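You operate a simulated robot arm through the tools that you are given. There is no shell and no other tool.

The job below is to be done with a simulated robot arm. You get a single attempt, and the scene is never put back.

JOB
Pull the orange test lead till it lets go; 100 N or more passes.
Fine: zero the pointer first; slacken the wheel, then open the clamp; a pass goes in the green tray, else the reject bin.

It is judged by the outcome, as a careful person would: the job done as asked, and still so three seconds after it is handed in. It fails if anything else is knocked over, pushed out of place, dropped, spilled or broken.

ROBOT AND FRAMES
A 7-joint arm with a two-finger parallel gripper, fixed in place. Base frame: the origin is at the foot of the arm, x ahead of it, y to its left, z up; the work surface is at about z = 864. Readings come in mm, degrees, newtons and seconds.
With the tool pointing down near the work surface it reaches from about 100 to 640 mm from the base axis. Its first joint turns from -66.0 to 66.0 degrees. Payload 1.57 kg.
The tool frame sits at the grasp point between the pads (the TCP): z along the fingers, y along the line on which they close. The tips reach 30 mm beyond it. Largest opening 80 mm; finger width 17, thickness 12; the body of the gripper, 40 by 82 mm, starts 80 mm behind the TCP.
Orientation is that of the tool frame in the base frame, as a unit quaternion [x, y, z, w]. With the fingers straight down and closing along the base's y, the tool's x points along the base's -x, its y along +y and its z along -z.

CONTROLS
- The arm moves only by the tool jog_arm. Its argument "deltas" is a list that holds one entry, the list of rows, each a list of 7 numbers: the opening in per cent of the stroke, from 0 (shut) to 100 (fully open), then the shift along the base's x, y, z in mm, then the turn, a rotation vector about the base's x, y, z in degrees. In form: [[[hand, x, y, z, wx, wy, wz], ...]]. A call has 1 to 20 rows; each row shifts and turns the commanded pose from where the row before left it. Rows are played at 5 a second. More than 50 mm and 8.6 degrees between two rows, or a gripper value outside its range, and nothing of the call is played. Where a pose cannot be reached the arm comes as near as it can. A force on the tool above 40 N (or 10 N above the force at the start of the call, whichever is more), or a blocked arm, ends the call early, and 0.2 s more pass. The fingers move at their own pace (about 72 mm/s each) and stop on an object; they squeeze with about 33 N. The grip force told is the motor's: it shows also when the fingers shut on nothing. Time passes only in rows, and 0.2 s behind the last, so rows that do not move let the fingers close. The reply holds the time, the measured pose of the TCP, the force on the tool along the base axes, the opening and the grip force, in the units named above and with some noise, with the torque about the TCP (base axes, N m) and any sound that the robot's microphone picked up.
- Cameras (640 x 400 px; columns grow to the right, rows downward): "scene" is fixed at [46.4, 423.2, 1430.9]; the picture's right is [-0.85, -0.52, 0.00], its down [-0.27, 0.44, -0.86] and it looks along [0.45, -0.73, -0.51] (base axes); focal length 264 px, centre (320, 200). "wrist" rides on the gripper at [72, -7, -122] in the tool frame; the picture's right is [0.09, 1.00, 0.00], its down [-0.84, 0.08, -0.54] and it looks along [-0.54, 0.05, 0.84] (tool axes); focal length 238 px, centre (320, 200). There is no depth. A picture from a camera that has moved, and an enlarged one, comes with that camera's place and axes in the base frame and with its lens.
- camera(camera): a new picture of that camera. It takes no simulated time.
- enlarge(camera, box): a new picture of the part [left, top, right, bottom] of that camera's present view, enlarged. It takes no simulated time.
- hand_in(): hands the job in; it is judged then, once.

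Nothing tells you positions but the pictures and the camera data. Unless the task says otherwise, let go and move clear before handing in.

The tools are called after ">>>" as name(argument=value, ...) on one line, values as JSON. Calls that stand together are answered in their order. jog_arm: Moves the arm, as the interface text tells. Its arguments: {"type":"object","properties":{"deltas":{"type":"array","items":{"type":"array","items":{"type":"array","items":{"type":"number"}}}}},"required":["deltas"]} The other tools are called the same way: camera (camera) takes a picture; enlarge (camera, box) takes an enlarged picture of a part of a camera's view; hand_in () hands the job in.

At the start:

```text
clock: 0.0
ee_pos: [330.7, -130.2, 1284.3]
orientation: [-0.001, 1.0, 0.001, 0.0]
force: [-0.1, -0.2, -0.2]
torque: [-0.01, 0.07, 0.0]
opening: 80.0
finger_force: 0.0
```

scene: 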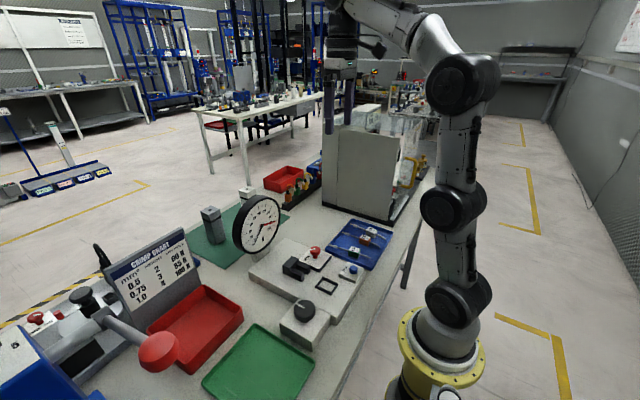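
wrist: 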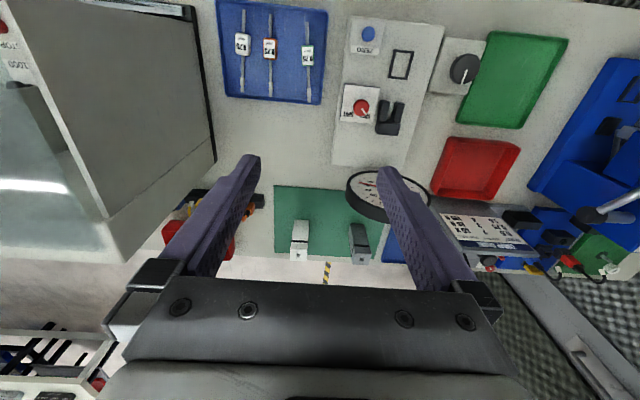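

I see a bench with a pull tester (dial gauge, a plate with red knob, black clamp, blue button, black wheel), a blue tray with three test leads, a green tray and a red bin. I'll look closer before moving.

>>> enlarge(camera="scene", box=[220, 170, 420, 370])

>>> enlarge(camera="wrist", box=[320, 0, 480, 180])

>>> enlarge(camera="wrist", box=[210, 0, 340, 110])

>>> enlarge(camera="scene", box=[0, 220, 240, 400])

```text
2.00 times, centred on (320, 270) of scene
camera zoom: at [46.4, 423.2, 1430.9], right [-0.85, -0.52, 0.0], down [-0.27, 0.44, -0.86], along [0.45, -0.73, -0.51], focal length 528 px, centre (320, 60)
```

zoom: 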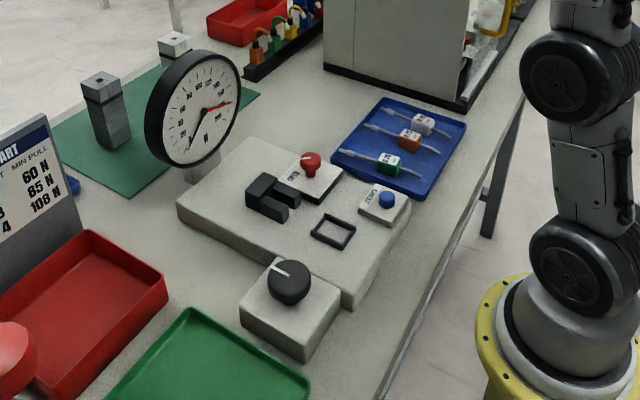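

```text
2.22 times, centred on (400, 90) of wrist
camera zoom: at [259.5, -135.9, 1406.7], right [-0.09, 1.0, 0.0], down [0.84, 0.08, 0.54], along [0.54, 0.05, -0.84], focal length 530 px, centre (142, 444)
```

zoom: 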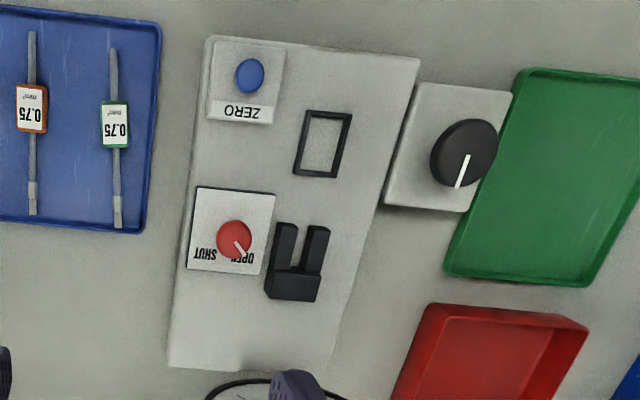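

```text
3.64 times, centred on (275, 55) of wrist
camera zoom: at [259.5, -135.9, 1406.7], right [-0.09, 1.0, 0.0], down [0.84, 0.08, 0.54], along [0.54, 0.05, -0.84], focal length 867 px, centre (484, 727)
```

zoom: 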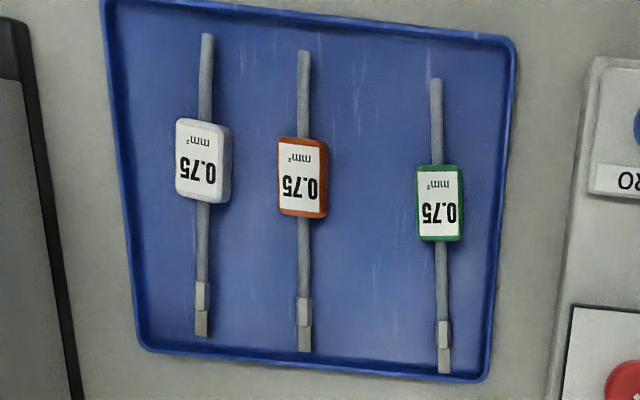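

```text
2.22 times, centred on (120, 310) of scene
camera zoom: at [46.4, 423.2, 1430.9], right [-0.85, -0.52, 0.0], down [-0.27, 0.44, -0.86], along [0.45, -0.73, -0.51], focal length 587 px, centre (764, -44)
```

zoom: 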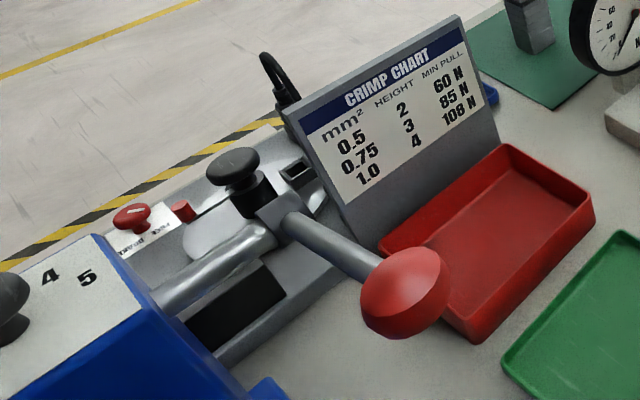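

I take the bench top to hold: tray of leads near (280, -230), plate with nest frame near (274, 20), fork clamp near (372, 17), OPEN/SHUT knob near (353, -48), ZERO button near (234, -55) and wheel near (271, 120). I'll move the wrist camera closer over the tester for a better look.

>>> jog_arm(deltas=[[[100, -16, 26, -27, 0, 0, 0], [100, -16, 26, -27, 0, 0, 0], [100, -16, 26, -27, 0, 0, 0], [100, -16, 26, -27, 0, 0, 0], [100, -16, 26, -27, 0, 0, 0], [100, 0, 0, 0, 0, 0, 0]]])

>>> camera(camera="wrist")

>>> enlarge(camera="scene", box=[220, 180, 300, 270])

>>> enlarge(camera="scene", box=[260, 230, 380, 340])

```text
clock: 1.4
ee_pos: [250.1, -0.2, 1149.1]
orientation: [0.0, 1.0, 0.0, 0.001]
force: [-0.1, 0.1, 0.4]
torque: [-0.01, 0.02, 0.0]
opening: 79.8
finger_force: 0.1
```

```text
taken
camera wrist: at [178.7, -5.5, 1270.9], right [-0.09, 1.0, 0.0], down [0.84, 0.08, 0.54], along [0.54, 0.05, -0.84], focal length 238 px, centre (320, 200)
```

wrist: 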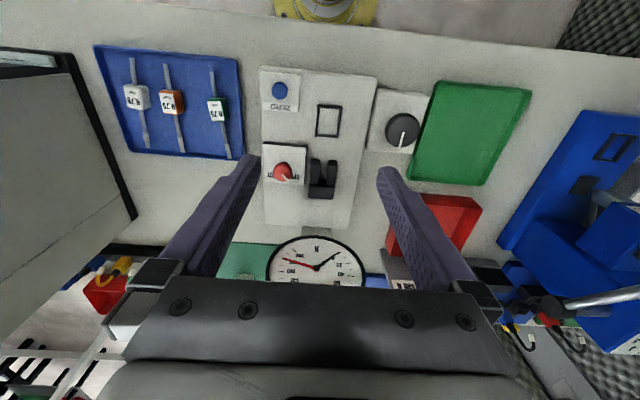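

```text
4.44 times, centred on (260, 225) of scene
camera zoom: at [46.4, 423.2, 1430.9], right [-0.85, -0.52, 0.0], down [-0.27, 0.44, -0.86], along [0.45, -0.73, -0.51], focal length 1174 px, centre (587, 89)
```

zoom: 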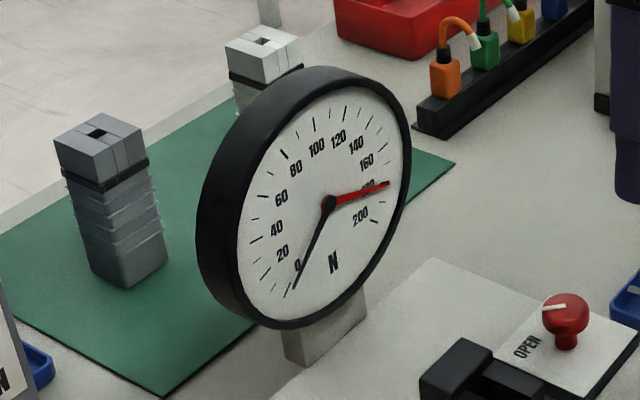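

```text
3.64 times, centred on (320, 285) of scene
camera zoom: at [46.4, 423.2, 1430.9], right [-0.85, -0.52, 0.0], down [-0.27, 0.44, -0.86], along [0.45, -0.73, -0.51], focal length 961 px, centre (320, -109)
```

zoom: 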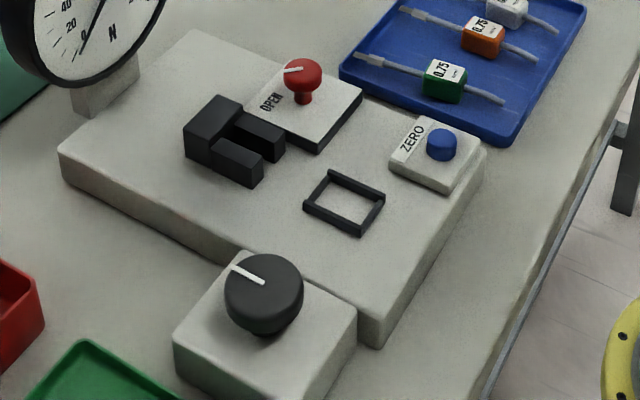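

The dial shows the black pointer at 0 and the red (held) pointer near 180 N, so it does need zeroing. I'll enlarge the wrist view of the tester's controls and the leads.

>>> enlarge(camera="wrist", box=[250, 60, 350, 210])

>>> enlarge(camera="wrist", box=[350, 70, 450, 170])

>>> enlarge(camera="wrist", box=[260, 225, 380, 295])

>>> enlarge(camera="wrist", box=[90, 40, 250, 165])

```text
2.67 times, centred on (300, 135) of wrist
camera zoom: at [178.7, -5.5, 1270.9], right [-0.09, 1.0, 0.0], down [0.84, 0.08, 0.54], along [0.54, 0.05, -0.84], focal length 636 px, centre (373, 373)
```

zoom: 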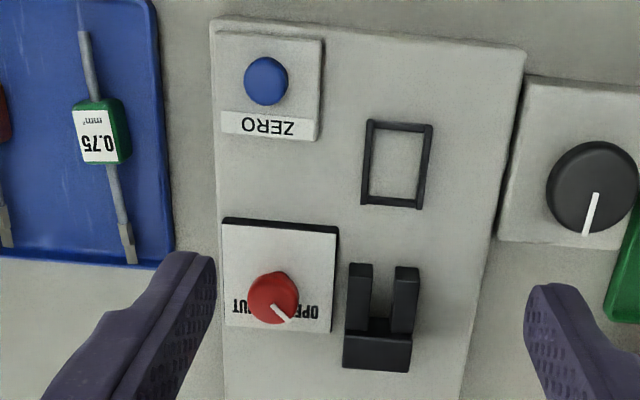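

```text
4.00 times, centred on (400, 120) of wrist
camera zoom: at [178.7, -5.5, 1270.9], right [-0.09, 1.0, 0.0], down [0.84, 0.08, 0.54], along [0.54, 0.05, -0.84], focal length 953 px, centre (0, 520)
```

zoom: 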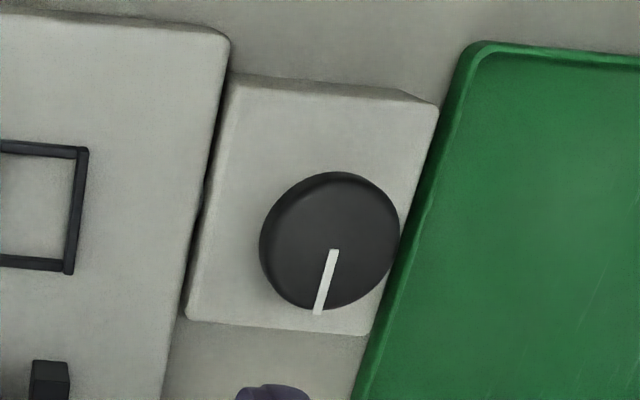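

```text
5.33 times, centred on (320, 260) of wrist
camera zoom: at [178.7, -5.5, 1270.9], right [-0.09, 1.0, 0.0], down [0.84, 0.08, 0.54], along [0.54, 0.05, -0.84], focal length 1271 px, centre (320, -120)
```

zoom: 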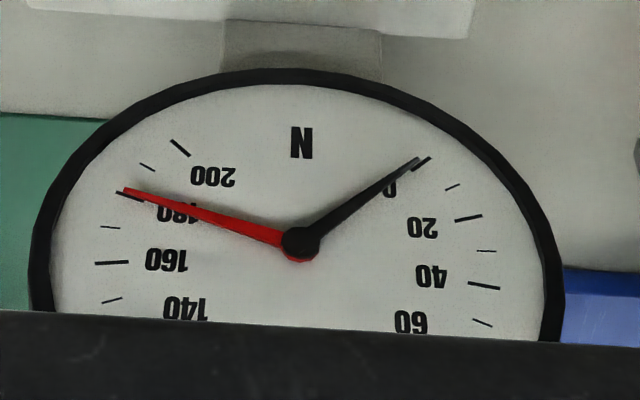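

```text
3.20 times, centred on (170, 102) of wrist
camera zoom: at [178.7, -5.5, 1270.9], right [-0.09, 1.0, 0.0], down [0.84, 0.08, 0.54], along [0.54, 0.05, -0.84], focal length 763 px, centre (800, 512)
```

zoom: 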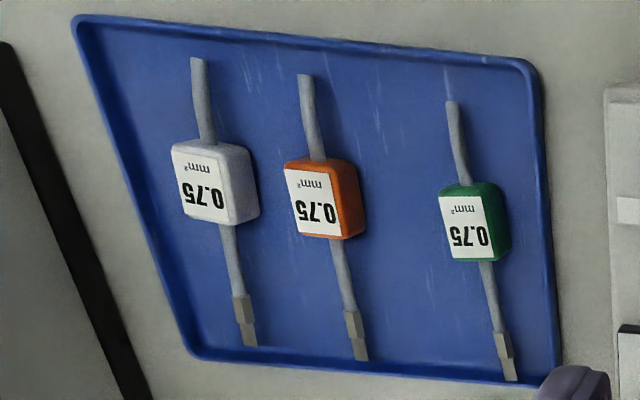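

The blue ZERO button top is about (234, -55, 920), the frame centre about (274, 16, 900), the wheel top about (270, 121, 937), and the knob top about (348, -49, 935). I'll hover with closed fingers above the button and look closer before pressing.

>>> jog_arm(deltas=[[[0, -4, -13.7, -34.8, 0, 0, 0], [0, -4, -13.7, -34.8, 0, 0, 0], [0, -4, -13.7, -34.8, 0, 0, 0], [0, -4, -13.7, -34.8, 0, 0, 0], [0, 0, 0, 0, 0, 0, 0]]])

>>> camera(camera="wrist")

>>> camera(camera="scene")

```text
clock: 2.6
ee_pos: [236.6, -55.7, 1010.5]
orientation: [-0.001, 1.0, 0.0, 0.001]
force: [-0.4, -0.1, -0.1]
torque: [0.0, 0.01, 0.0]
opening: 0.0
finger_force: 20.8
```

```text
taken
camera wrist: at [164.2, -61.5, 1131.2], right [-0.09, 1.0, 0.0], down [0.84, 0.08, 0.54], along [0.54, 0.05, -0.84], focal length 238 px, centre (320, 200)
```

wrist: 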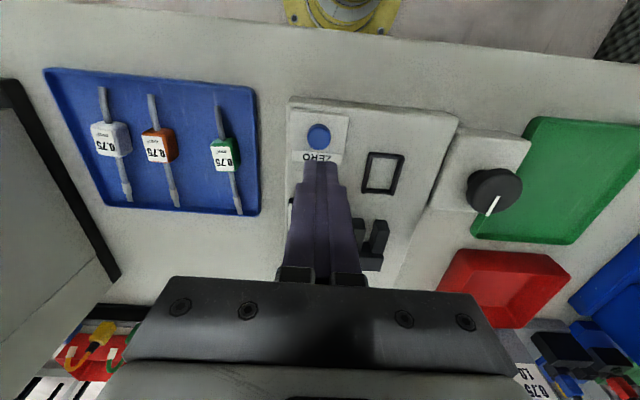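

```text
taken
```

scene: 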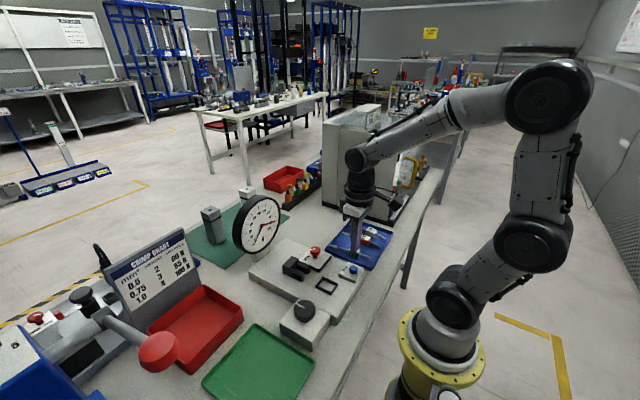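

The estimate of the button holds at about (232.5, -56, 920). I'll go down above it until just short, then press in small steps while watching the force.

>>> jog_arm(deltas=[[[0, -4, 0, -18, 0, 0, 0], [0, 0, 0, -18, 0, 0, 0], [0, 0, 0, -16, 0, 0, 0], [0, 0, 0, 0, 0, 0, 0]]])

>>> enlarge(camera="scene", box=[300, 220, 400, 300])

>>> enlarge(camera="wrist", box=[270, 100, 450, 220])

```text
clock: 3.6
ee_pos: [231.5, -56.1, 958.2]
orientation: [0.0, 1.0, 0.0, 0.0]
force: [0.1, -0.7, 0.5]
torque: [-0.03, -0.01, -0.02]
opening: 0.0
finger_force: 20.9
```

```text
5.00 times, centred on (350, 260) of scene
camera zoom: at [46.4, 423.2, 1430.9], right [-0.85, -0.52, 0.0], down [-0.27, 0.44, -0.86], along [0.45, -0.73, -0.51], focal length 1321 px, centre (170, -100)
```

zoom: 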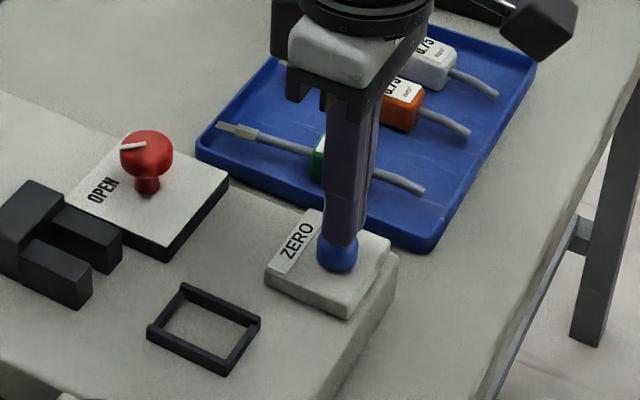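

```text
3.33 times, centred on (360, 160) of wrist
camera zoom: at [160.1, -61.1, 1078.8], right [-0.09, 1.0, 0.0], down [0.84, 0.08, 0.54], along [0.54, 0.05, -0.84], focal length 794 px, centre (187, 333)
```

zoom: 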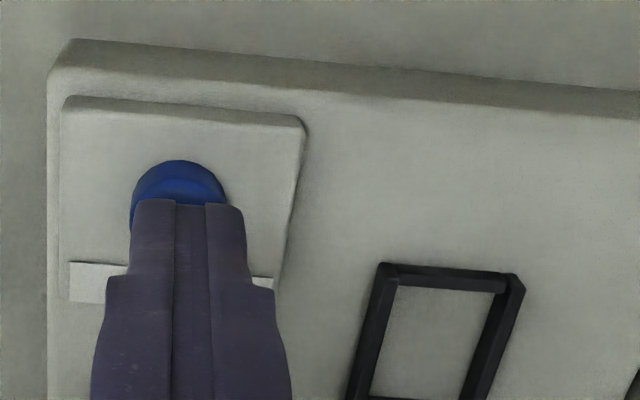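

The fingertips sit right above the button, about 8 mm clear. Now I press in small steps.

>>> jog_arm(deltas=[[[0, 0, 0, -4, 0, 0, 0], [0, 0, 0, -3, 0, 0, 0], [0, 0, 0, -2, 0, 0, 0], [0, 0, 0, -2, 0, 0, 0], [0, 0, 0, -2, 0, 0, 0]]])

>>> enlarge(camera="scene", box=[220, 180, 300, 270])

```text
clock: 4.8
ee_pos: [232.2, -55.2, 946.0]
orientation: [0.0, 1.0, 0.0, 0.0]
force: [-0.6, -1.0, 2.5]
torque: [-0.06, -0.04, -0.01]
opening: 0.2
finger_force: 21.2
heard: click
```

```text
4.44 times, centred on (260, 225) of scene
camera zoom: at [46.4, 423.2, 1430.9], right [-0.85, -0.52, 0.0], down [-0.27, 0.44, -0.86], along [0.45, -0.73, -0.51], focal length 1174 px, centre (587, 89)
```

zoom: 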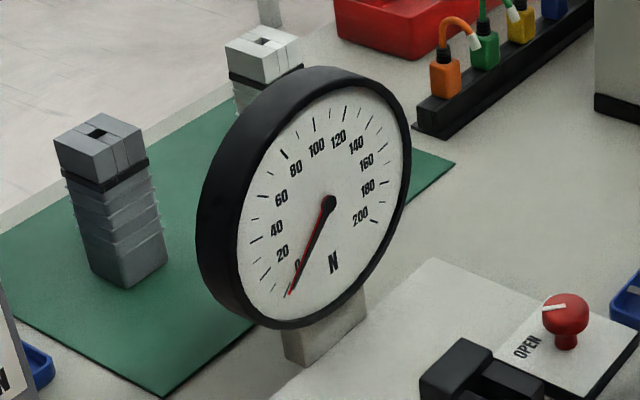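

The pointer is zeroed (click heard, red needle now at 0). I'll lift off, then move above the blue tray for a close look at the orange lead.

>>> jog_arm(deltas=[[[0, 0, 0, 32, 0, 0, 0], [0, 0, 0, 40, 0, 0, 0], [47, 10, -42, 0, 0, 0, 0], [47, 10, -42, 0, 0, 0, 0], [47, 10, -42, 0, 0, 0, 0], [47, 0, -42, 0, 0, 0, 0], [47, 0, 0, 0, 0, 0, 0]]])

>>> camera(camera="wrist")

>>> enlarge(camera="scene", box=[310, 200, 410, 280])

```text
clock: 6.4
ee_pos: [263.1, -223.9, 1018.0]
orientation: [0.0, 1.0, 0.0, 0.0]
force: [-0.8, 0.1, 0.0]
torque: [-0.01, -0.03, 0.0]
opening: 37.6
finger_force: 0.1
```

```text
taken
camera wrist: at [191.3, -228.6, 1138.9], right [-0.09, 1.0, 0.0], down [0.84, 0.08, 0.54], along [0.54, 0.05, -0.84], focal length 238 px, centre (320, 200)
```

wrist: 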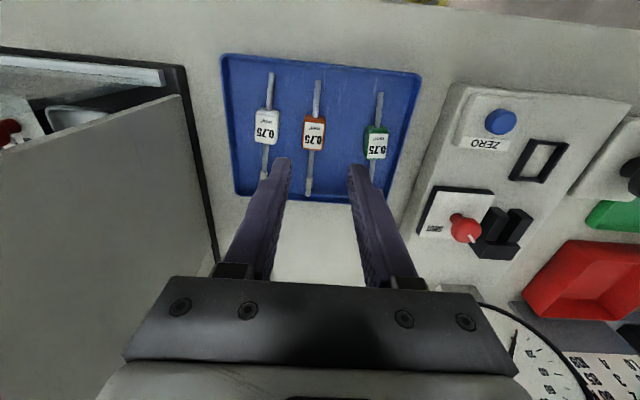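

```text
5.00 times, centred on (360, 240) of scene
camera zoom: at [46.5, 423.2, 1430.9], right [-0.85, -0.52, 0.0], down [-0.27, 0.44, -0.86], along [0.45, -0.73, -0.51], focal length 1321 px, centre (120, 0)
```

zoom: 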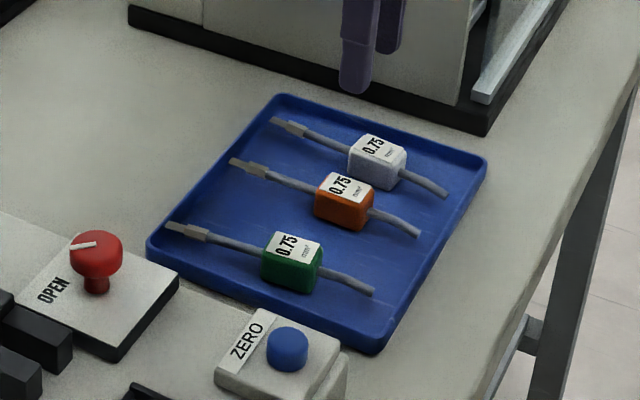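

>>> enlarge(camera="wrist", box=[240, 55, 410, 210])

>>> enlarge(camera="wrist", box=[400, 80, 560, 270])

>>> enlarge(camera="scene", box=[340, 215, 410, 265])

```text
2.58 times, centred on (325, 132) of wrist
camera zoom: at [191.3, -228.6, 1138.9], right [-0.09, 1.0, 0.0], down [0.84, 0.08, 0.54], along [0.54, 0.05, -0.84], focal length 615 px, centre (307, 374)
```

zoom: 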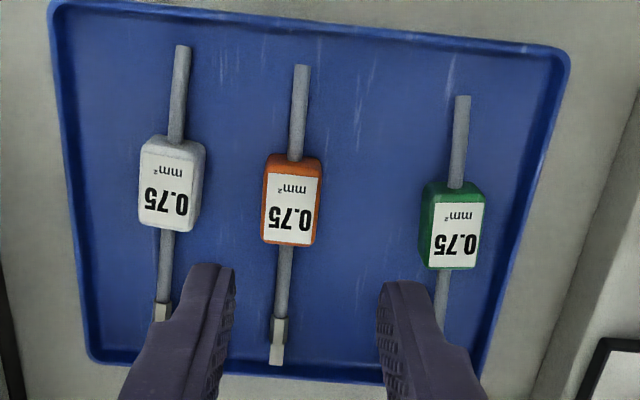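

```text
2.11 times, centred on (480, 175) of wrist
camera zoom: at [191.3, -228.6, 1138.9], right [-0.09, 1.0, 0.0], down [0.84, 0.08, 0.54], along [0.54, 0.05, -0.84], focal length 502 px, centre (-17, 253)
```

zoom: 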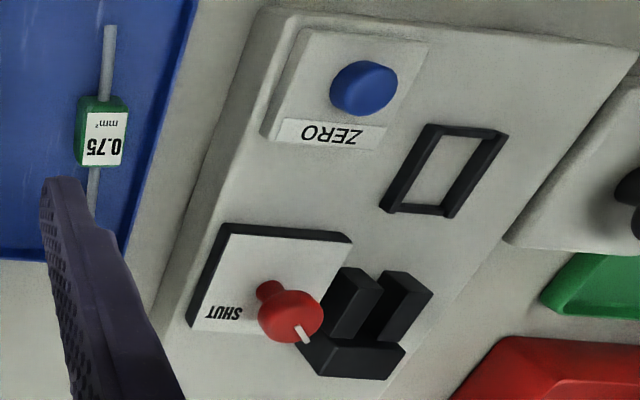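

```text
8.00 times, centred on (375, 240) of scene
camera zoom: at [46.5, 423.2, 1430.9], right [-0.85, -0.52, 0.0], down [-0.27, 0.44, -0.86], along [0.45, -0.73, -0.51], focal length 2114 px, centre (-120, -120)
```

zoom: 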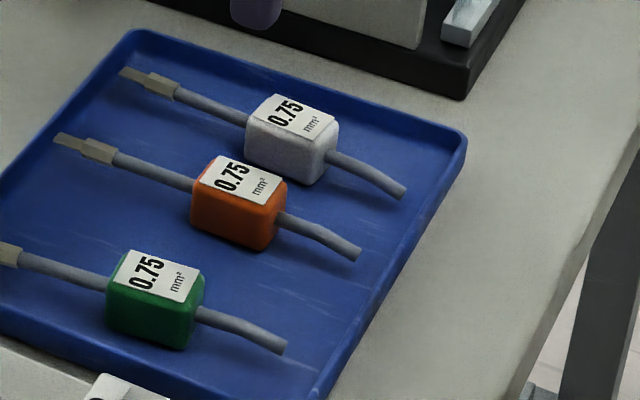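

The orange lead lies along x: block about 34 x 23 x 22 mm centred near (271, -228.5), top z ≈ 888, crimp end near x = 358. I'll zoom in on the fork and frame to work out how the lead seats.

>>> enlarge(camera="scene", box=[272, 240, 352, 300])

>>> enlarge(camera="wrist", box=[420, 120, 580, 270])

```text
6.67 times, centred on (312, 270) of scene
camera zoom: at [46.5, 423.2, 1430.9], right [-0.85, -0.52, 0.0], down [-0.27, 0.44, -0.86], along [0.45, -0.73, -0.51], focal length 1762 px, centre (373, -267)
```

zoom: 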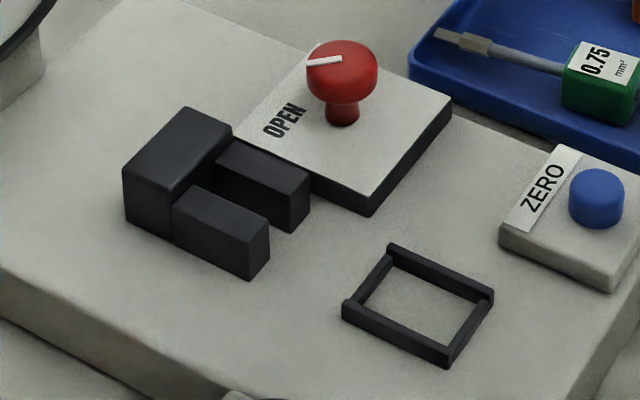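

```text
2.67 times, centred on (500, 195) of wrist
camera zoom: at [191.3, -228.6, 1138.9], right [-0.09, 1.0, 0.0], down [0.84, 0.08, 0.54], along [0.54, 0.05, -0.84], focal length 636 px, centre (-160, 213)
```

zoom: 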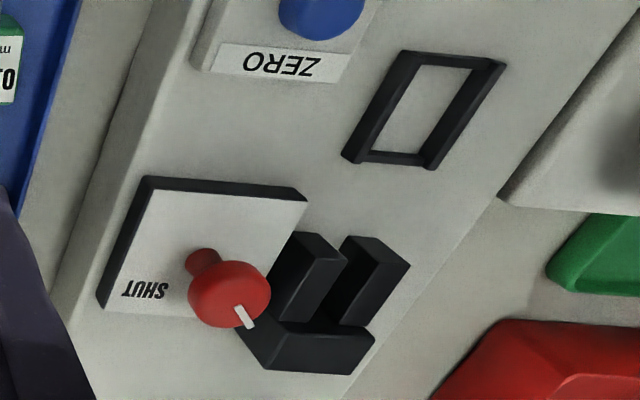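

The frame holds the block and the fork slot (centre y ≈ 14.5, x ≈ 339–367) takes the crimp. I'll lower over the orange block to tips about 15 mm above it and check alignment.

>>> jog_arm(deltas=[[[43, 4, -2.3, -30, 0, 0, 0], [43, 4, -2.3, -30, 0, 0, 0], [43, 0, 0, -22, 0, 0, 0], [43, 0, 0, 0, 0, 0, 0]]])

>>> enlarge(camera="wrist", box=[230, 60, 410, 210])

>>> enlarge(camera="scene", box=[330, 190, 410, 260])

```text
clock: 7.4
ee_pos: [270.0, -228.8, 932.7]
orientation: [0.0, 1.0, 0.0, -0.001]
force: [0.6, 0.7, -1.6]
torque: [0.02, 0.03, -0.03]
opening: 34.4
finger_force: 0.0
```

```text
2.67 times, centred on (320, 135) of wrist
camera zoom: at [197.9, -233.9, 1056.0], right [-0.09, 1.0, 0.0], down [0.84, 0.08, 0.54], along [0.54, 0.05, -0.84], focal length 636 px, centre (320, 373)
```

zoom: 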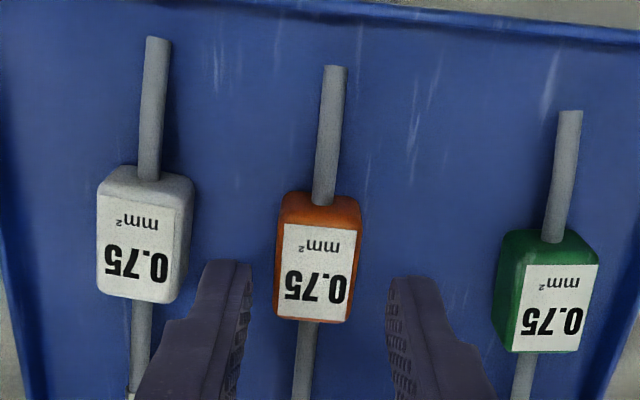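

```text
5.71 times, centred on (370, 225) of scene
camera zoom: at [46.5, 423.2, 1430.9], right [-0.85, -0.52, 0.0], down [-0.27, 0.44, -0.86], along [0.45, -0.73, -0.51], focal length 1510 px, centre (34, 57)
```

zoom: 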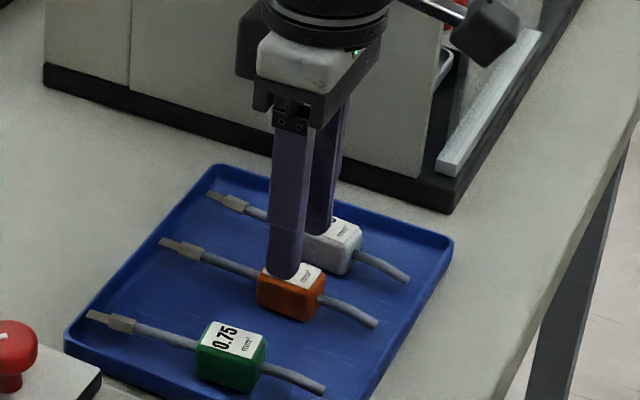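

The gripper straddles the orange block with about 5 mm to each side. I'll lower to grip the top 10 mm of the block and close.

>>> jog_arm(deltas=[[[43, 0.5, 0, -12, 0, 0, 0], [43, 0, 0, -12, 0, 0, 0], [43, 0, 0, 0, 0, 0, 0]]])

>>> enlarge(camera="wrist", box=[230, 60, 410, 210])

>>> enlarge(camera="scene", box=[340, 210, 400, 255])

```text
clock: 8.2
ee_pos: [270.5, -228.2, 910.9]
orientation: [0.0, 1.0, -0.001, 0.0]
force: [0.0, 0.8, -0.3]
torque: [0.0, 0.0, 0.01]
opening: 34.2
finger_force: 0.1
```

```text
2.67 times, centred on (320, 135) of wrist
camera zoom: at [198.7, -233.8, 1033.2], right [-0.09, 1.0, 0.0], down [0.84, 0.08, 0.54], along [0.54, 0.05, -0.84], focal length 636 px, centre (320, 373)
```

zoom: 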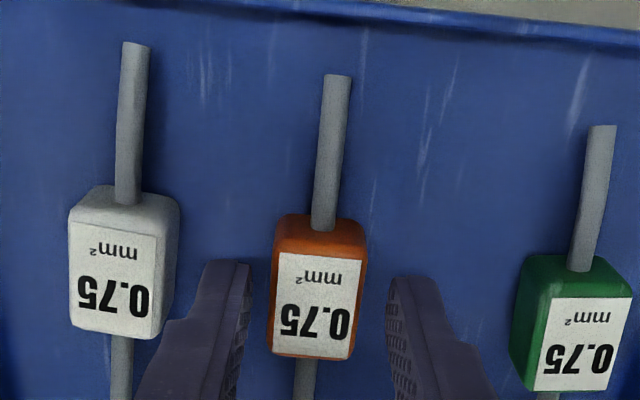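

```text
8.89 times, centred on (370, 232) of scene
camera zoom: at [46.4, 423.2, 1430.9], right [-0.85, -0.52, 0.0], down [-0.27, 0.44, -0.86], along [0.45, -0.73, -0.51], focal length 2349 px, centre (-124, -89)
```

zoom: 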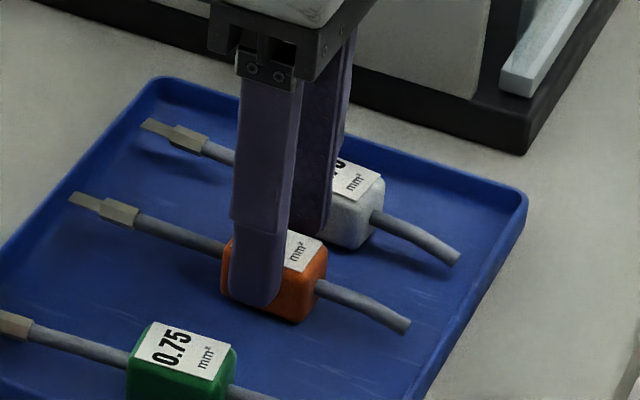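

Alignment is good; I'll go 2 mm lower and close on the block.

>>> jog_arm(deltas=[[[43, 0, 0, -2.5, 0, 0, 0], [43, 0, 0, 0, 0, 0, 0], [0, 0, 0, 0, 0, 0, 0], [0, 0, 0, 0, 0, 0, 0], [0, 0, 0, 0, 0, 0, 0], [0, 0, 0, 0, 0, 0, 0]]])

>>> enlarge(camera="wrist", box=[230, 60, 410, 210])

```text
clock: 9.6
ee_pos: [271.2, -228.5, 909.8]
orientation: [0.0, 1.0, 0.0, -0.001]
force: [-0.5, -0.2, 0.1]
torque: [-0.01, 0.0, 0.02]
opening: 23.1
finger_force: 33.0
```

```text
2.67 times, centred on (320, 135) of wrist
camera zoom: at [198.7, -234.3, 1031.1], right [-0.09, 1.0, 0.0], down [0.84, 0.08, 0.54], along [0.54, 0.05, -0.84], focal length 636 px, centre (320, 373)
```

zoom: 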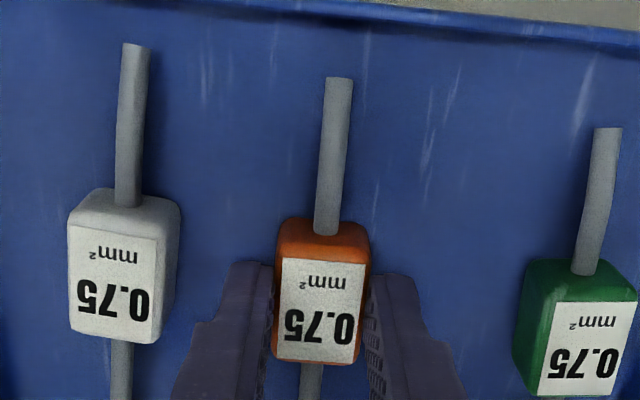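

The block is gripped (23.1 mm, 33 N). I'll lift straight up 100 mm and carry it over to above the frame.

>>> jog_arm(deltas=[[[0, 0, 0, 10, 0, 0, 0], [0, 0, 0, 25, 0, 0, 0], [0, 0, 0, 35, 0, 0, 0], [0, 0, 0, 30, 0, 0, 0], [0, 0, 0, 0, 0, 0, 0]]])

>>> enlarge(camera="scene", box=[300, 160, 420, 270])

>>> camera(camera="wrist")

```text
clock: 10.8
ee_pos: [270.2, -228.1, 1010.3]
orientation: [0.0, 1.0, 0.0, 0.0]
force: [0.4, -0.2, 0.9]
torque: [0.04, -0.01, 0.0]
opening: 0.0
finger_force: 21.5
```

```text
3.64 times, centred on (360, 215) of scene
camera zoom: at [46.4, 423.2, 1430.9], right [-0.85, -0.52, 0.0], down [-0.27, 0.44, -0.86], along [0.45, -0.73, -0.51], focal length 961 px, centre (174, 146)
```

zoom: 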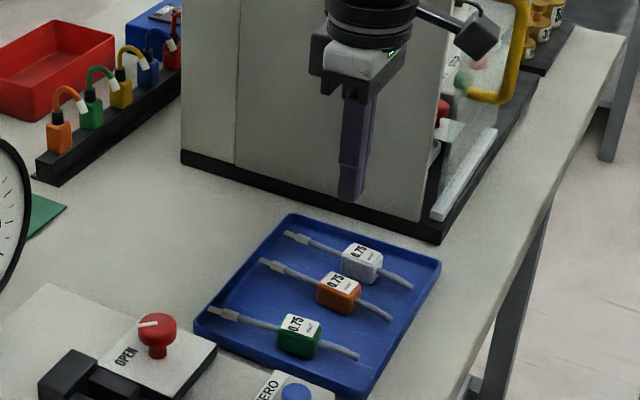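

```text
taken
camera wrist: at [198.2, -233.6, 1132.7], right [-0.09, 1.0, 0.0], down [0.84, 0.08, 0.54], along [0.54, 0.05, -0.84], focal length 238 px, centre (320, 200)
```

wrist: 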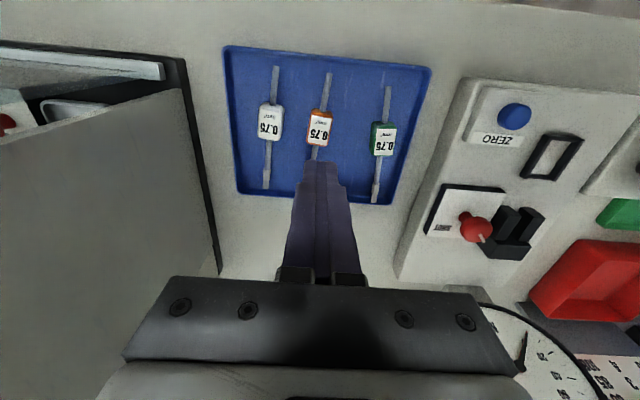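

The grip slipped: the fingers are shut and the lead is still in the tray. I'll check how it now lies, then re-grip deeper.

>>> enlarge(camera="wrist", box=[230, 40, 430, 205])

>>> enlarge(camera="scene", box=[345, 215, 405, 260])

```text
2.42 times, centred on (330, 122) of wrist
camera zoom: at [198.2, -233.6, 1132.7], right [-0.09, 1.0, 0.0], down [0.84, 0.08, 0.54], along [0.54, 0.05, -0.84], focal length 578 px, centre (296, 388)
```

zoom: 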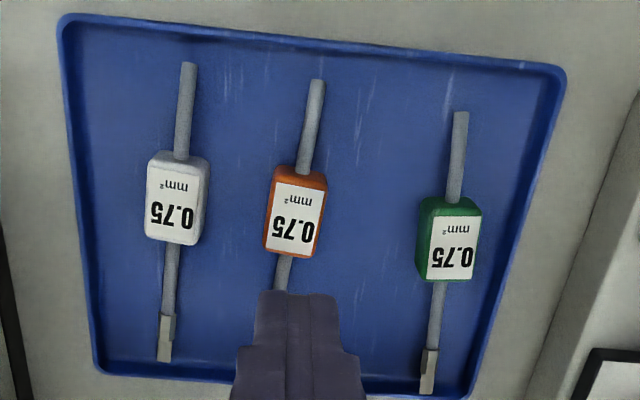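

```text
8.89 times, centred on (375, 238) of scene
camera zoom: at [46.4, 423.2, 1430.9], right [-0.85, -0.52, 0.0], down [-0.27, 0.44, -0.86], along [0.45, -0.73, -0.51], focal length 2349 px, centre (-169, -133)
```

zoom: 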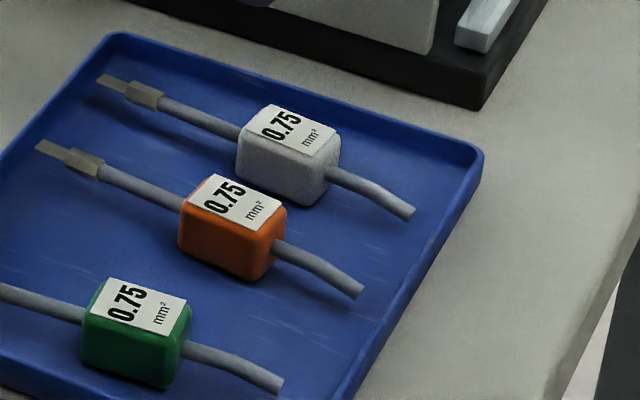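

The lead is still in its place, turned by about 4° (block centre now ≈ (267.5, -227.6)). I'll open, go back down deeper (tips ≈ 872.5) and grip again; the jaws will square it up.

>>> jog_arm(deltas=[[[45, -3, 0.7, 0, 0, 0, 0], [45, 0, 0, 0, 0, 0, 0], [45, 0, 0, -35, 0, 0, 0], [45, 0, 0, -35, 0, 0, 0], [45, 0, 0, -20, 0, 0, 0], [45, 0, 0, -10, 0, 0, 0], [45, 0, 0, -8, 0, 0, 0], [45, 0, 0, 0, 0, 0, 0]]])

>>> enlarge(camera="wrist", box=[230, 60, 410, 210])

>>> enlarge(camera="scene", box=[340, 210, 400, 255])

```text
clock: 12.6
ee_pos: [266.2, -227.0, 899.9]
orientation: [0.0, 1.0, 0.0, 0.0]
force: [0.4, -0.9, -0.5]
torque: [0.0, -0.01, -0.01]
opening: 35.9
finger_force: 0.1
```

```text
2.67 times, centred on (320, 135) of wrist
camera zoom: at [194.3, -232.6, 1022.5], right [-0.09, 1.0, 0.0], down [0.84, 0.08, 0.54], along [0.54, 0.05, -0.84], focal length 636 px, centre (320, 373)
```

zoom: 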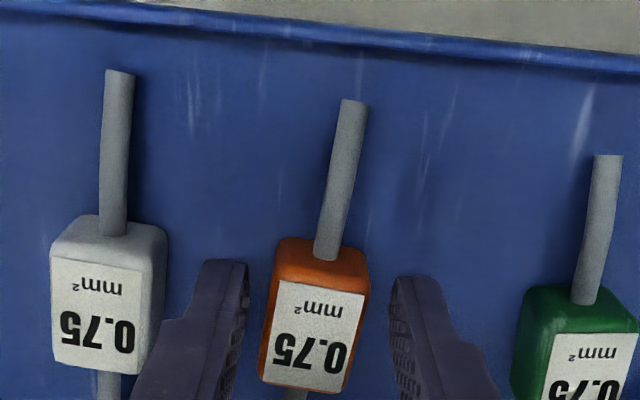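

```text
8.89 times, centred on (370, 232) of scene
camera zoom: at [46.4, 423.2, 1430.9], right [-0.85, -0.52, 0.0], down [-0.27, 0.44, -0.86], along [0.45, -0.73, -0.51], focal length 2349 px, centre (-124, -89)
```

zoom: 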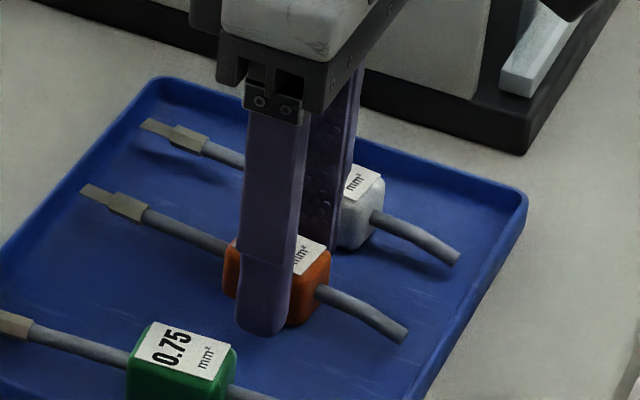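

The tips are at about z = 870, well down the block's sides. I'll close, let it settle, and lift just a little to test the hold.

>>> jog_arm(deltas=[[[45, 0.5, 0, 1.5, 0, 0, 0], [0, 0, 0, 0, 0, 0, 0], [0, 0, 0, 0, 0, 0, 0], [0, 0, 0, 0, 0, 0, 0], [0, 0, 0, 0, 0, 0, 0], [0, 0, 0, 3, 0, 0, 0], [0, 0, 0, 3, 0, 0, 0], [0, 0, 0, 4, 0, 0, 0], [0, 0, 0, 0, 0, 0, 0]]])

>>> enlarge(camera="wrist", box=[230, 60, 410, 210])

>>> enlarge(camera="scene", box=[340, 205, 400, 250])

```text
clock: 14.6
ee_pos: [267.7, -226.0, 913.6]
orientation: [0.0, 1.0, 0.0, 0.0]
force: [0.7, 0.5, -0.7]
torque: [-0.05, -0.02, -0.01]
opening: 23.1
finger_force: 33.3
```

```text
2.67 times, centred on (320, 135) of wrist
camera zoom: at [195.7, -232.9, 1034.9], right [-0.09, 1.0, 0.0], down [0.84, 0.08, 0.54], along [0.54, 0.05, -0.84], focal length 636 px, centre (320, 373)
```

zoom: 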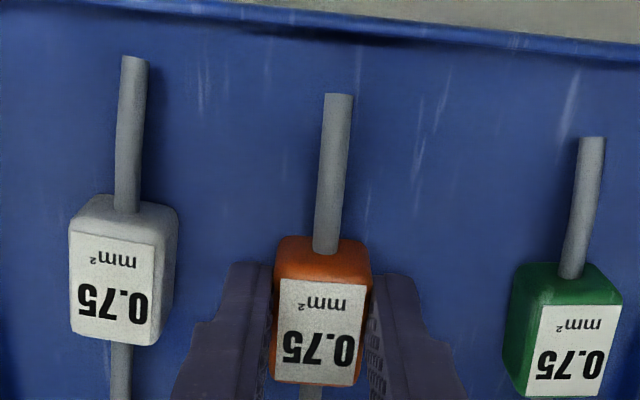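

```text
8.89 times, centred on (370, 228) of scene
camera zoom: at [46.5, 423.2, 1430.9], right [-0.85, -0.52, 0.0], down [-0.27, 0.44, -0.86], along [0.45, -0.73, -0.51], focal length 2349 px, centre (-124, -44)
```

zoom: 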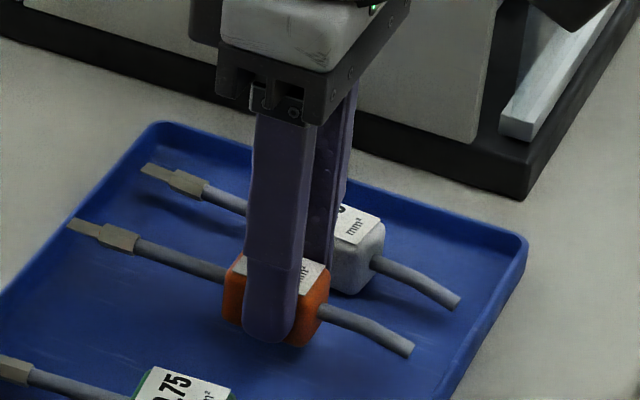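

It holds now (23.1 mm opening, shadow gap under the block). I'll lift smoothly and check.

>>> jog_arm(deltas=[[[0, 0, 0, 6, 0, 0, 0], [0, 0, 0, 10, 0, 0, 0], [0, 0, 0, 14, 0, 0, 0], [0, 0, 0, 16, 0, 0, 0], [0, 0, 0, 16, 0, 0, 0], [0, 0, 0, 14, 0, 0, 0], [0, 0, 0, 10, 0, 0, 0], [0, 0, 0, 6, 0, 0, 0], [0, 0, 0, 0, 0, 0, 0]]])

>>> enlarge(camera="scene", box=[320, 160, 420, 250])

>>> camera(camera="wrist")

```text
clock: 16.6
ee_pos: [267.2, -227.5, 1004.4]
orientation: [0.0, 1.0, 0.0, 0.0]
force: [0.0, -0.5, -1.0]
torque: [0.01, 0.01, 0.01]
opening: 22.8
finger_force: 32.6
```

```text
4.44 times, centred on (370, 205) of scene
camera zoom: at [46.4, 423.2, 1430.9], right [-0.85, -0.52, 0.0], down [-0.27, 0.44, -0.86], along [0.45, -0.73, -0.51], focal length 1174 px, centre (98, 178)
```

zoom: 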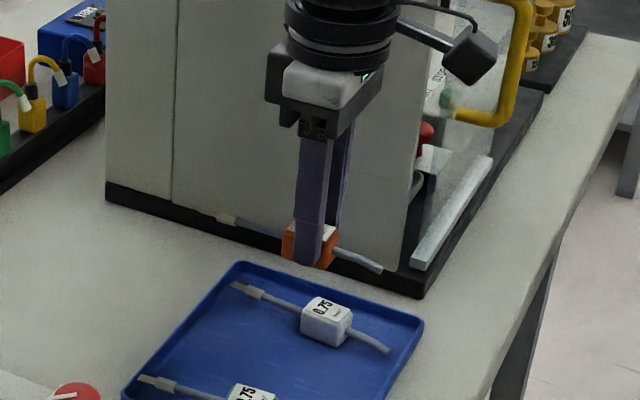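

```text
taken
camera wrist: at [195.3, -233.1, 1126.0], right [-0.09, 1.0, 0.0], down [0.84, 0.08, 0.54], along [0.54, 0.05, -0.84], focal length 238 px, centre (320, 200)
```

wrist: 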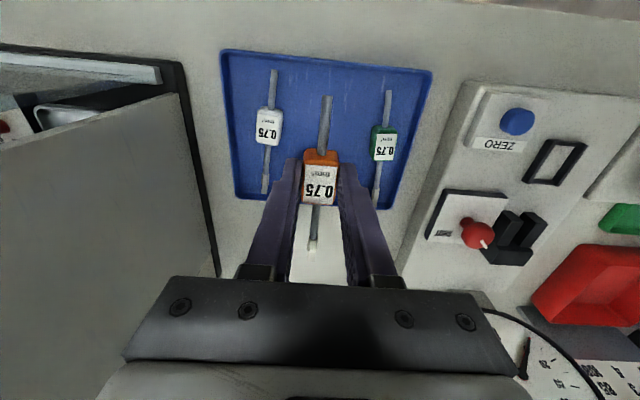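

The lead is held level with the block centred in the jaws. I'll carry it along y to above the frame at about (272.5, 15.5).

>>> jog_arm(deltas=[[[0, 0, 12, 2, 0, 0, 0], [0, 1, 25, 2, 0, 0, 0], [0, 1, 32, 2, 0, 0, 0], [0, 1, 35, 0, 0, 0, 0], [0, 1, 35, 0, 0, 0, 0], [0, 1, 35, 0, 0, 0, 0], [0, 0.5, 32, 0, 0, 0, 0], [0, 0, 25, 0, 0, 0, 0], [0, 0, 12, 0, 0, 0, 0], [0, 0, 0, 0, 0, 0, 0], [0, 0, 0, 0, 0, 0, 0]]])

>>> camera(camera="wrist")

>>> enlarge(camera="scene", box=[250, 180, 390, 310])

>>> enlarge(camera="wrist", box=[260, 60, 380, 200])

```text
clock: 19.0
ee_pos: [273.4, 15.7, 1012.3]
orientation: [-0.001, 1.0, 0.0, 0.0]
force: [0.2, 0.4, -0.4]
torque: [0.03, -0.01, 0.04]
opening: 23.1
finger_force: 33.1
```

```text
taken
camera wrist: at [200.5, 10.7, 1132.9], right [-0.09, 1.0, 0.0], down [0.84, 0.08, 0.54], along [0.54, 0.05, -0.84], focal length 238 px, centre (320, 200)
```

wrist: 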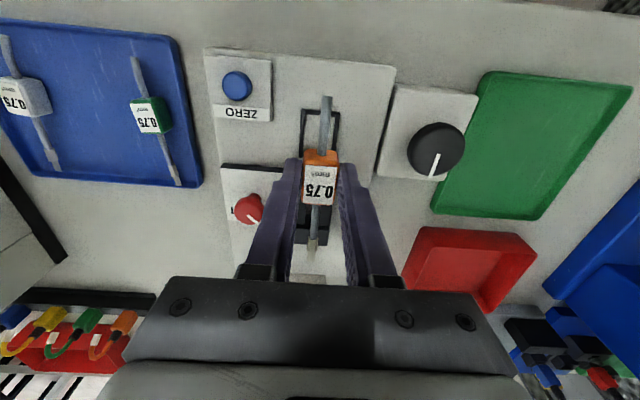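

```text
3.08 times, centred on (320, 245) of scene
camera zoom: at [46.4, 423.2, 1430.9], right [-0.85, -0.52, 0.0], down [-0.27, 0.44, -0.86], along [0.45, -0.73, -0.51], focal length 813 px, centre (320, 62)
```

zoom: 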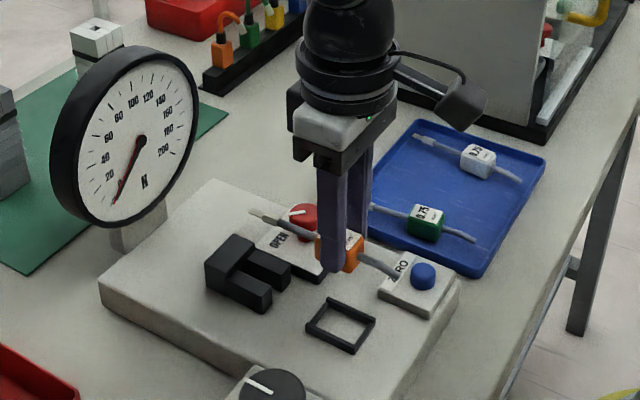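

```text
2.86 times, centred on (320, 130) of wrist
camera zoom: at [200.5, 10.7, 1132.9], right [-0.09, 1.0, 0.0], down [0.84, 0.08, 0.54], along [0.54, 0.05, -0.84], focal length 681 px, centre (320, 400)
```

zoom: 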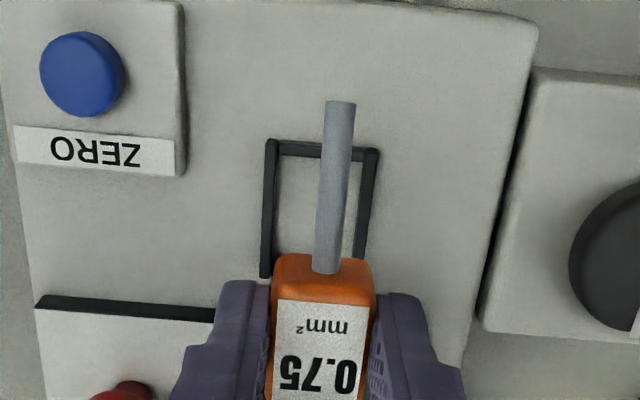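

The block sits centred over the frame (frame inner about 29 x 39 mm, centre ≈ (273, 15.8)), with the crimp in line with the fork slot. I'll lower to just above the frame and check.

>>> jog_arm(deltas=[[[0, 0, 0, -12, 0, 0, 0], [0, 0, 0, -20, 0, 0, 0], [0, 0, 0, -18, 0, 0, 0], [0, 0, 0, -10, 0, 0, 0], [0, 0, 0, -6, 0, 0, 0], [0, 0, 0, 0, 0, 0, 0]]])

>>> enlarge(camera="wrist", box=[240, 60, 400, 260])

>>> enlarge(camera="scene", box=[270, 220, 370, 300])

```text
clock: 20.4
ee_pos: [273.9, 15.1, 945.4]
orientation: [-0.001, 1.0, 0.0, 0.0]
force: [0.2, 0.3, -0.5]
torque: [-0.02, 0.04, -0.01]
opening: 23.1
finger_force: 32.7
```

```text
2.00 times, centred on (320, 160) of wrist
camera zoom: at [201.4, 9.7, 1066.2], right [-0.09, 1.0, 0.0], down [0.84, 0.08, 0.54], along [0.54, 0.05, -0.84], focal length 477 px, centre (320, 280)
```

zoom: 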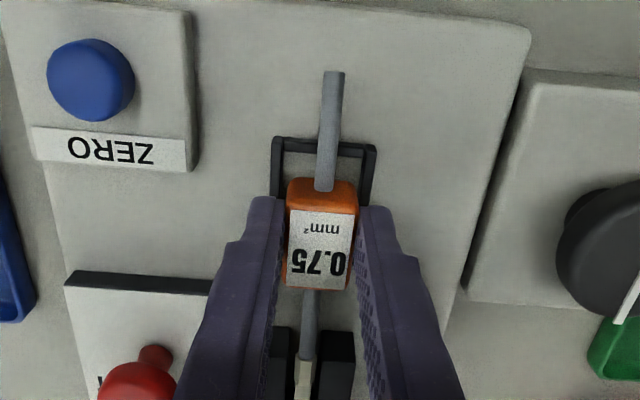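

```text
5.00 times, centred on (320, 260) of scene
camera zoom: at [46.5, 423.2, 1430.9], right [-0.85, -0.52, 0.0], down [-0.27, 0.44, -0.86], along [0.45, -0.73, -0.51], focal length 1321 px, centre (320, -100)
```

zoom: 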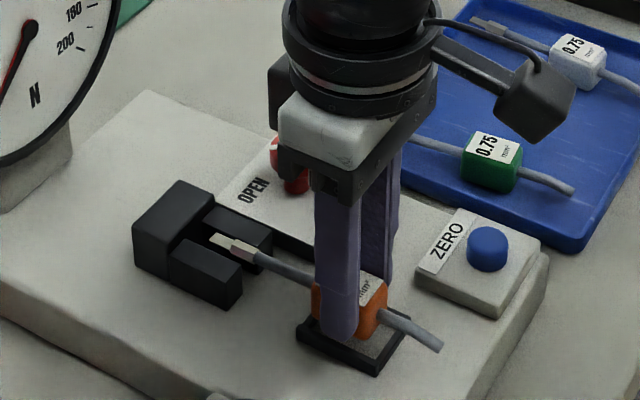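

Block and frame line up and the crimp is heading into the slot. I'll lower the last bit in small steps until just above the frame rim for the fingertips, watching the force.

>>> jog_arm(deltas=[[[0, 0, 0, -3, 0, 0, 0], [0, 0, 0, -2, 0, 0, 0], [0, 0, 0, -2, 0, 0, 0], [0, 0, 0, 0, 0, 0, 0]]])

>>> enlarge(camera="wrist", box=[240, 60, 400, 260])

>>> enlarge(camera="scene", box=[280, 235, 360, 295])

```text
clock: 21.4
ee_pos: [272.5, 16.4, 937.3]
orientation: [0.001, 1.0, 0.0, 0.0]
force: [0.1, 0.3, -0.5]
torque: [0.0, 0.0, -0.02]
opening: 22.8
finger_force: 32.4
```

```text
2.00 times, centred on (320, 160) of wrist
camera zoom: at [201.1, 10.2, 1059.6], right [-0.09, 1.0, 0.0], down [0.84, 0.08, 0.54], along [0.54, 0.05, -0.84], focal length 477 px, centre (320, 280)
```

zoom: 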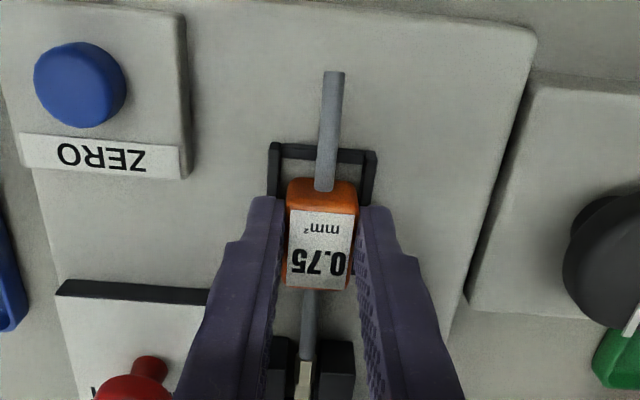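

```text
6.67 times, centred on (320, 265) of scene
camera zoom: at [46.5, 423.2, 1430.9], right [-0.85, -0.52, 0.0], down [-0.27, 0.44, -0.86], along [0.45, -0.73, -0.51], focal length 1762 px, centre (320, -233)
```

zoom: 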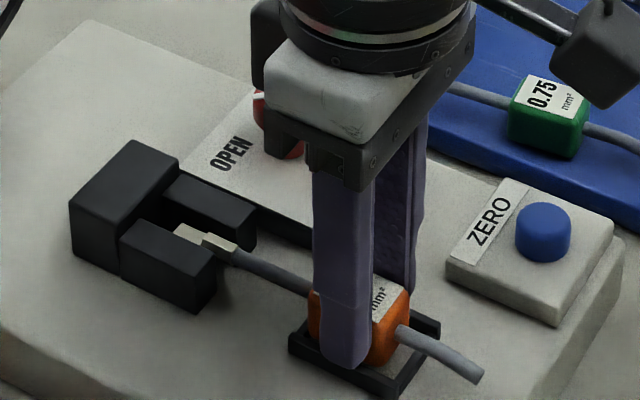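

The crimp is entering the slot and the block is within the frame outline; fingertips are near the frame rim. I'll step down 1 mm at a time.

>>> jog_arm(deltas=[[[0, 0, 0, -1, 0, 0, 0], [0, 0, 0, -1, 0, 0, 0], [0, 0, 0, -1, 0, 0, 0], [0, 0, 0, 0, 0, 0, 0]]])

>>> enlarge(camera="scene", box=[290, 245, 350, 290])

```text
clock: 22.4
ee_pos: [273.3, 15.9, 935.2]
orientation: [-0.001, 1.0, 0.0, 0.0]
force: [-2.2, -0.4, 0.0]
torque: [-0.04, 0.08, -0.02]
opening: 23.2
finger_force: 33.4
```

```text
8.89 times, centred on (320, 268) of scene
camera zoom: at [46.4, 423.2, 1430.9], right [-0.85, -0.52, 0.0], down [-0.27, 0.44, -0.86], along [0.45, -0.73, -0.51], focal length 2349 px, centre (320, -400)
```

zoom: 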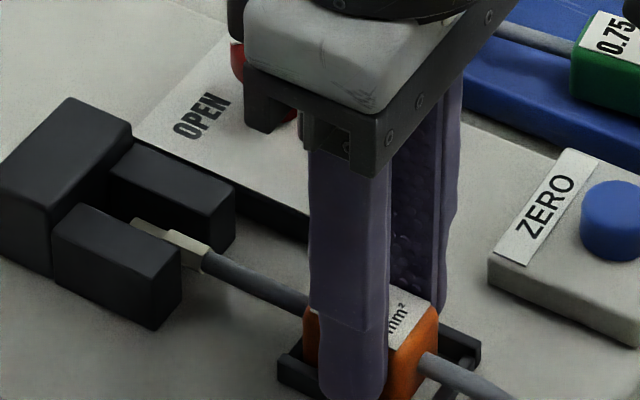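

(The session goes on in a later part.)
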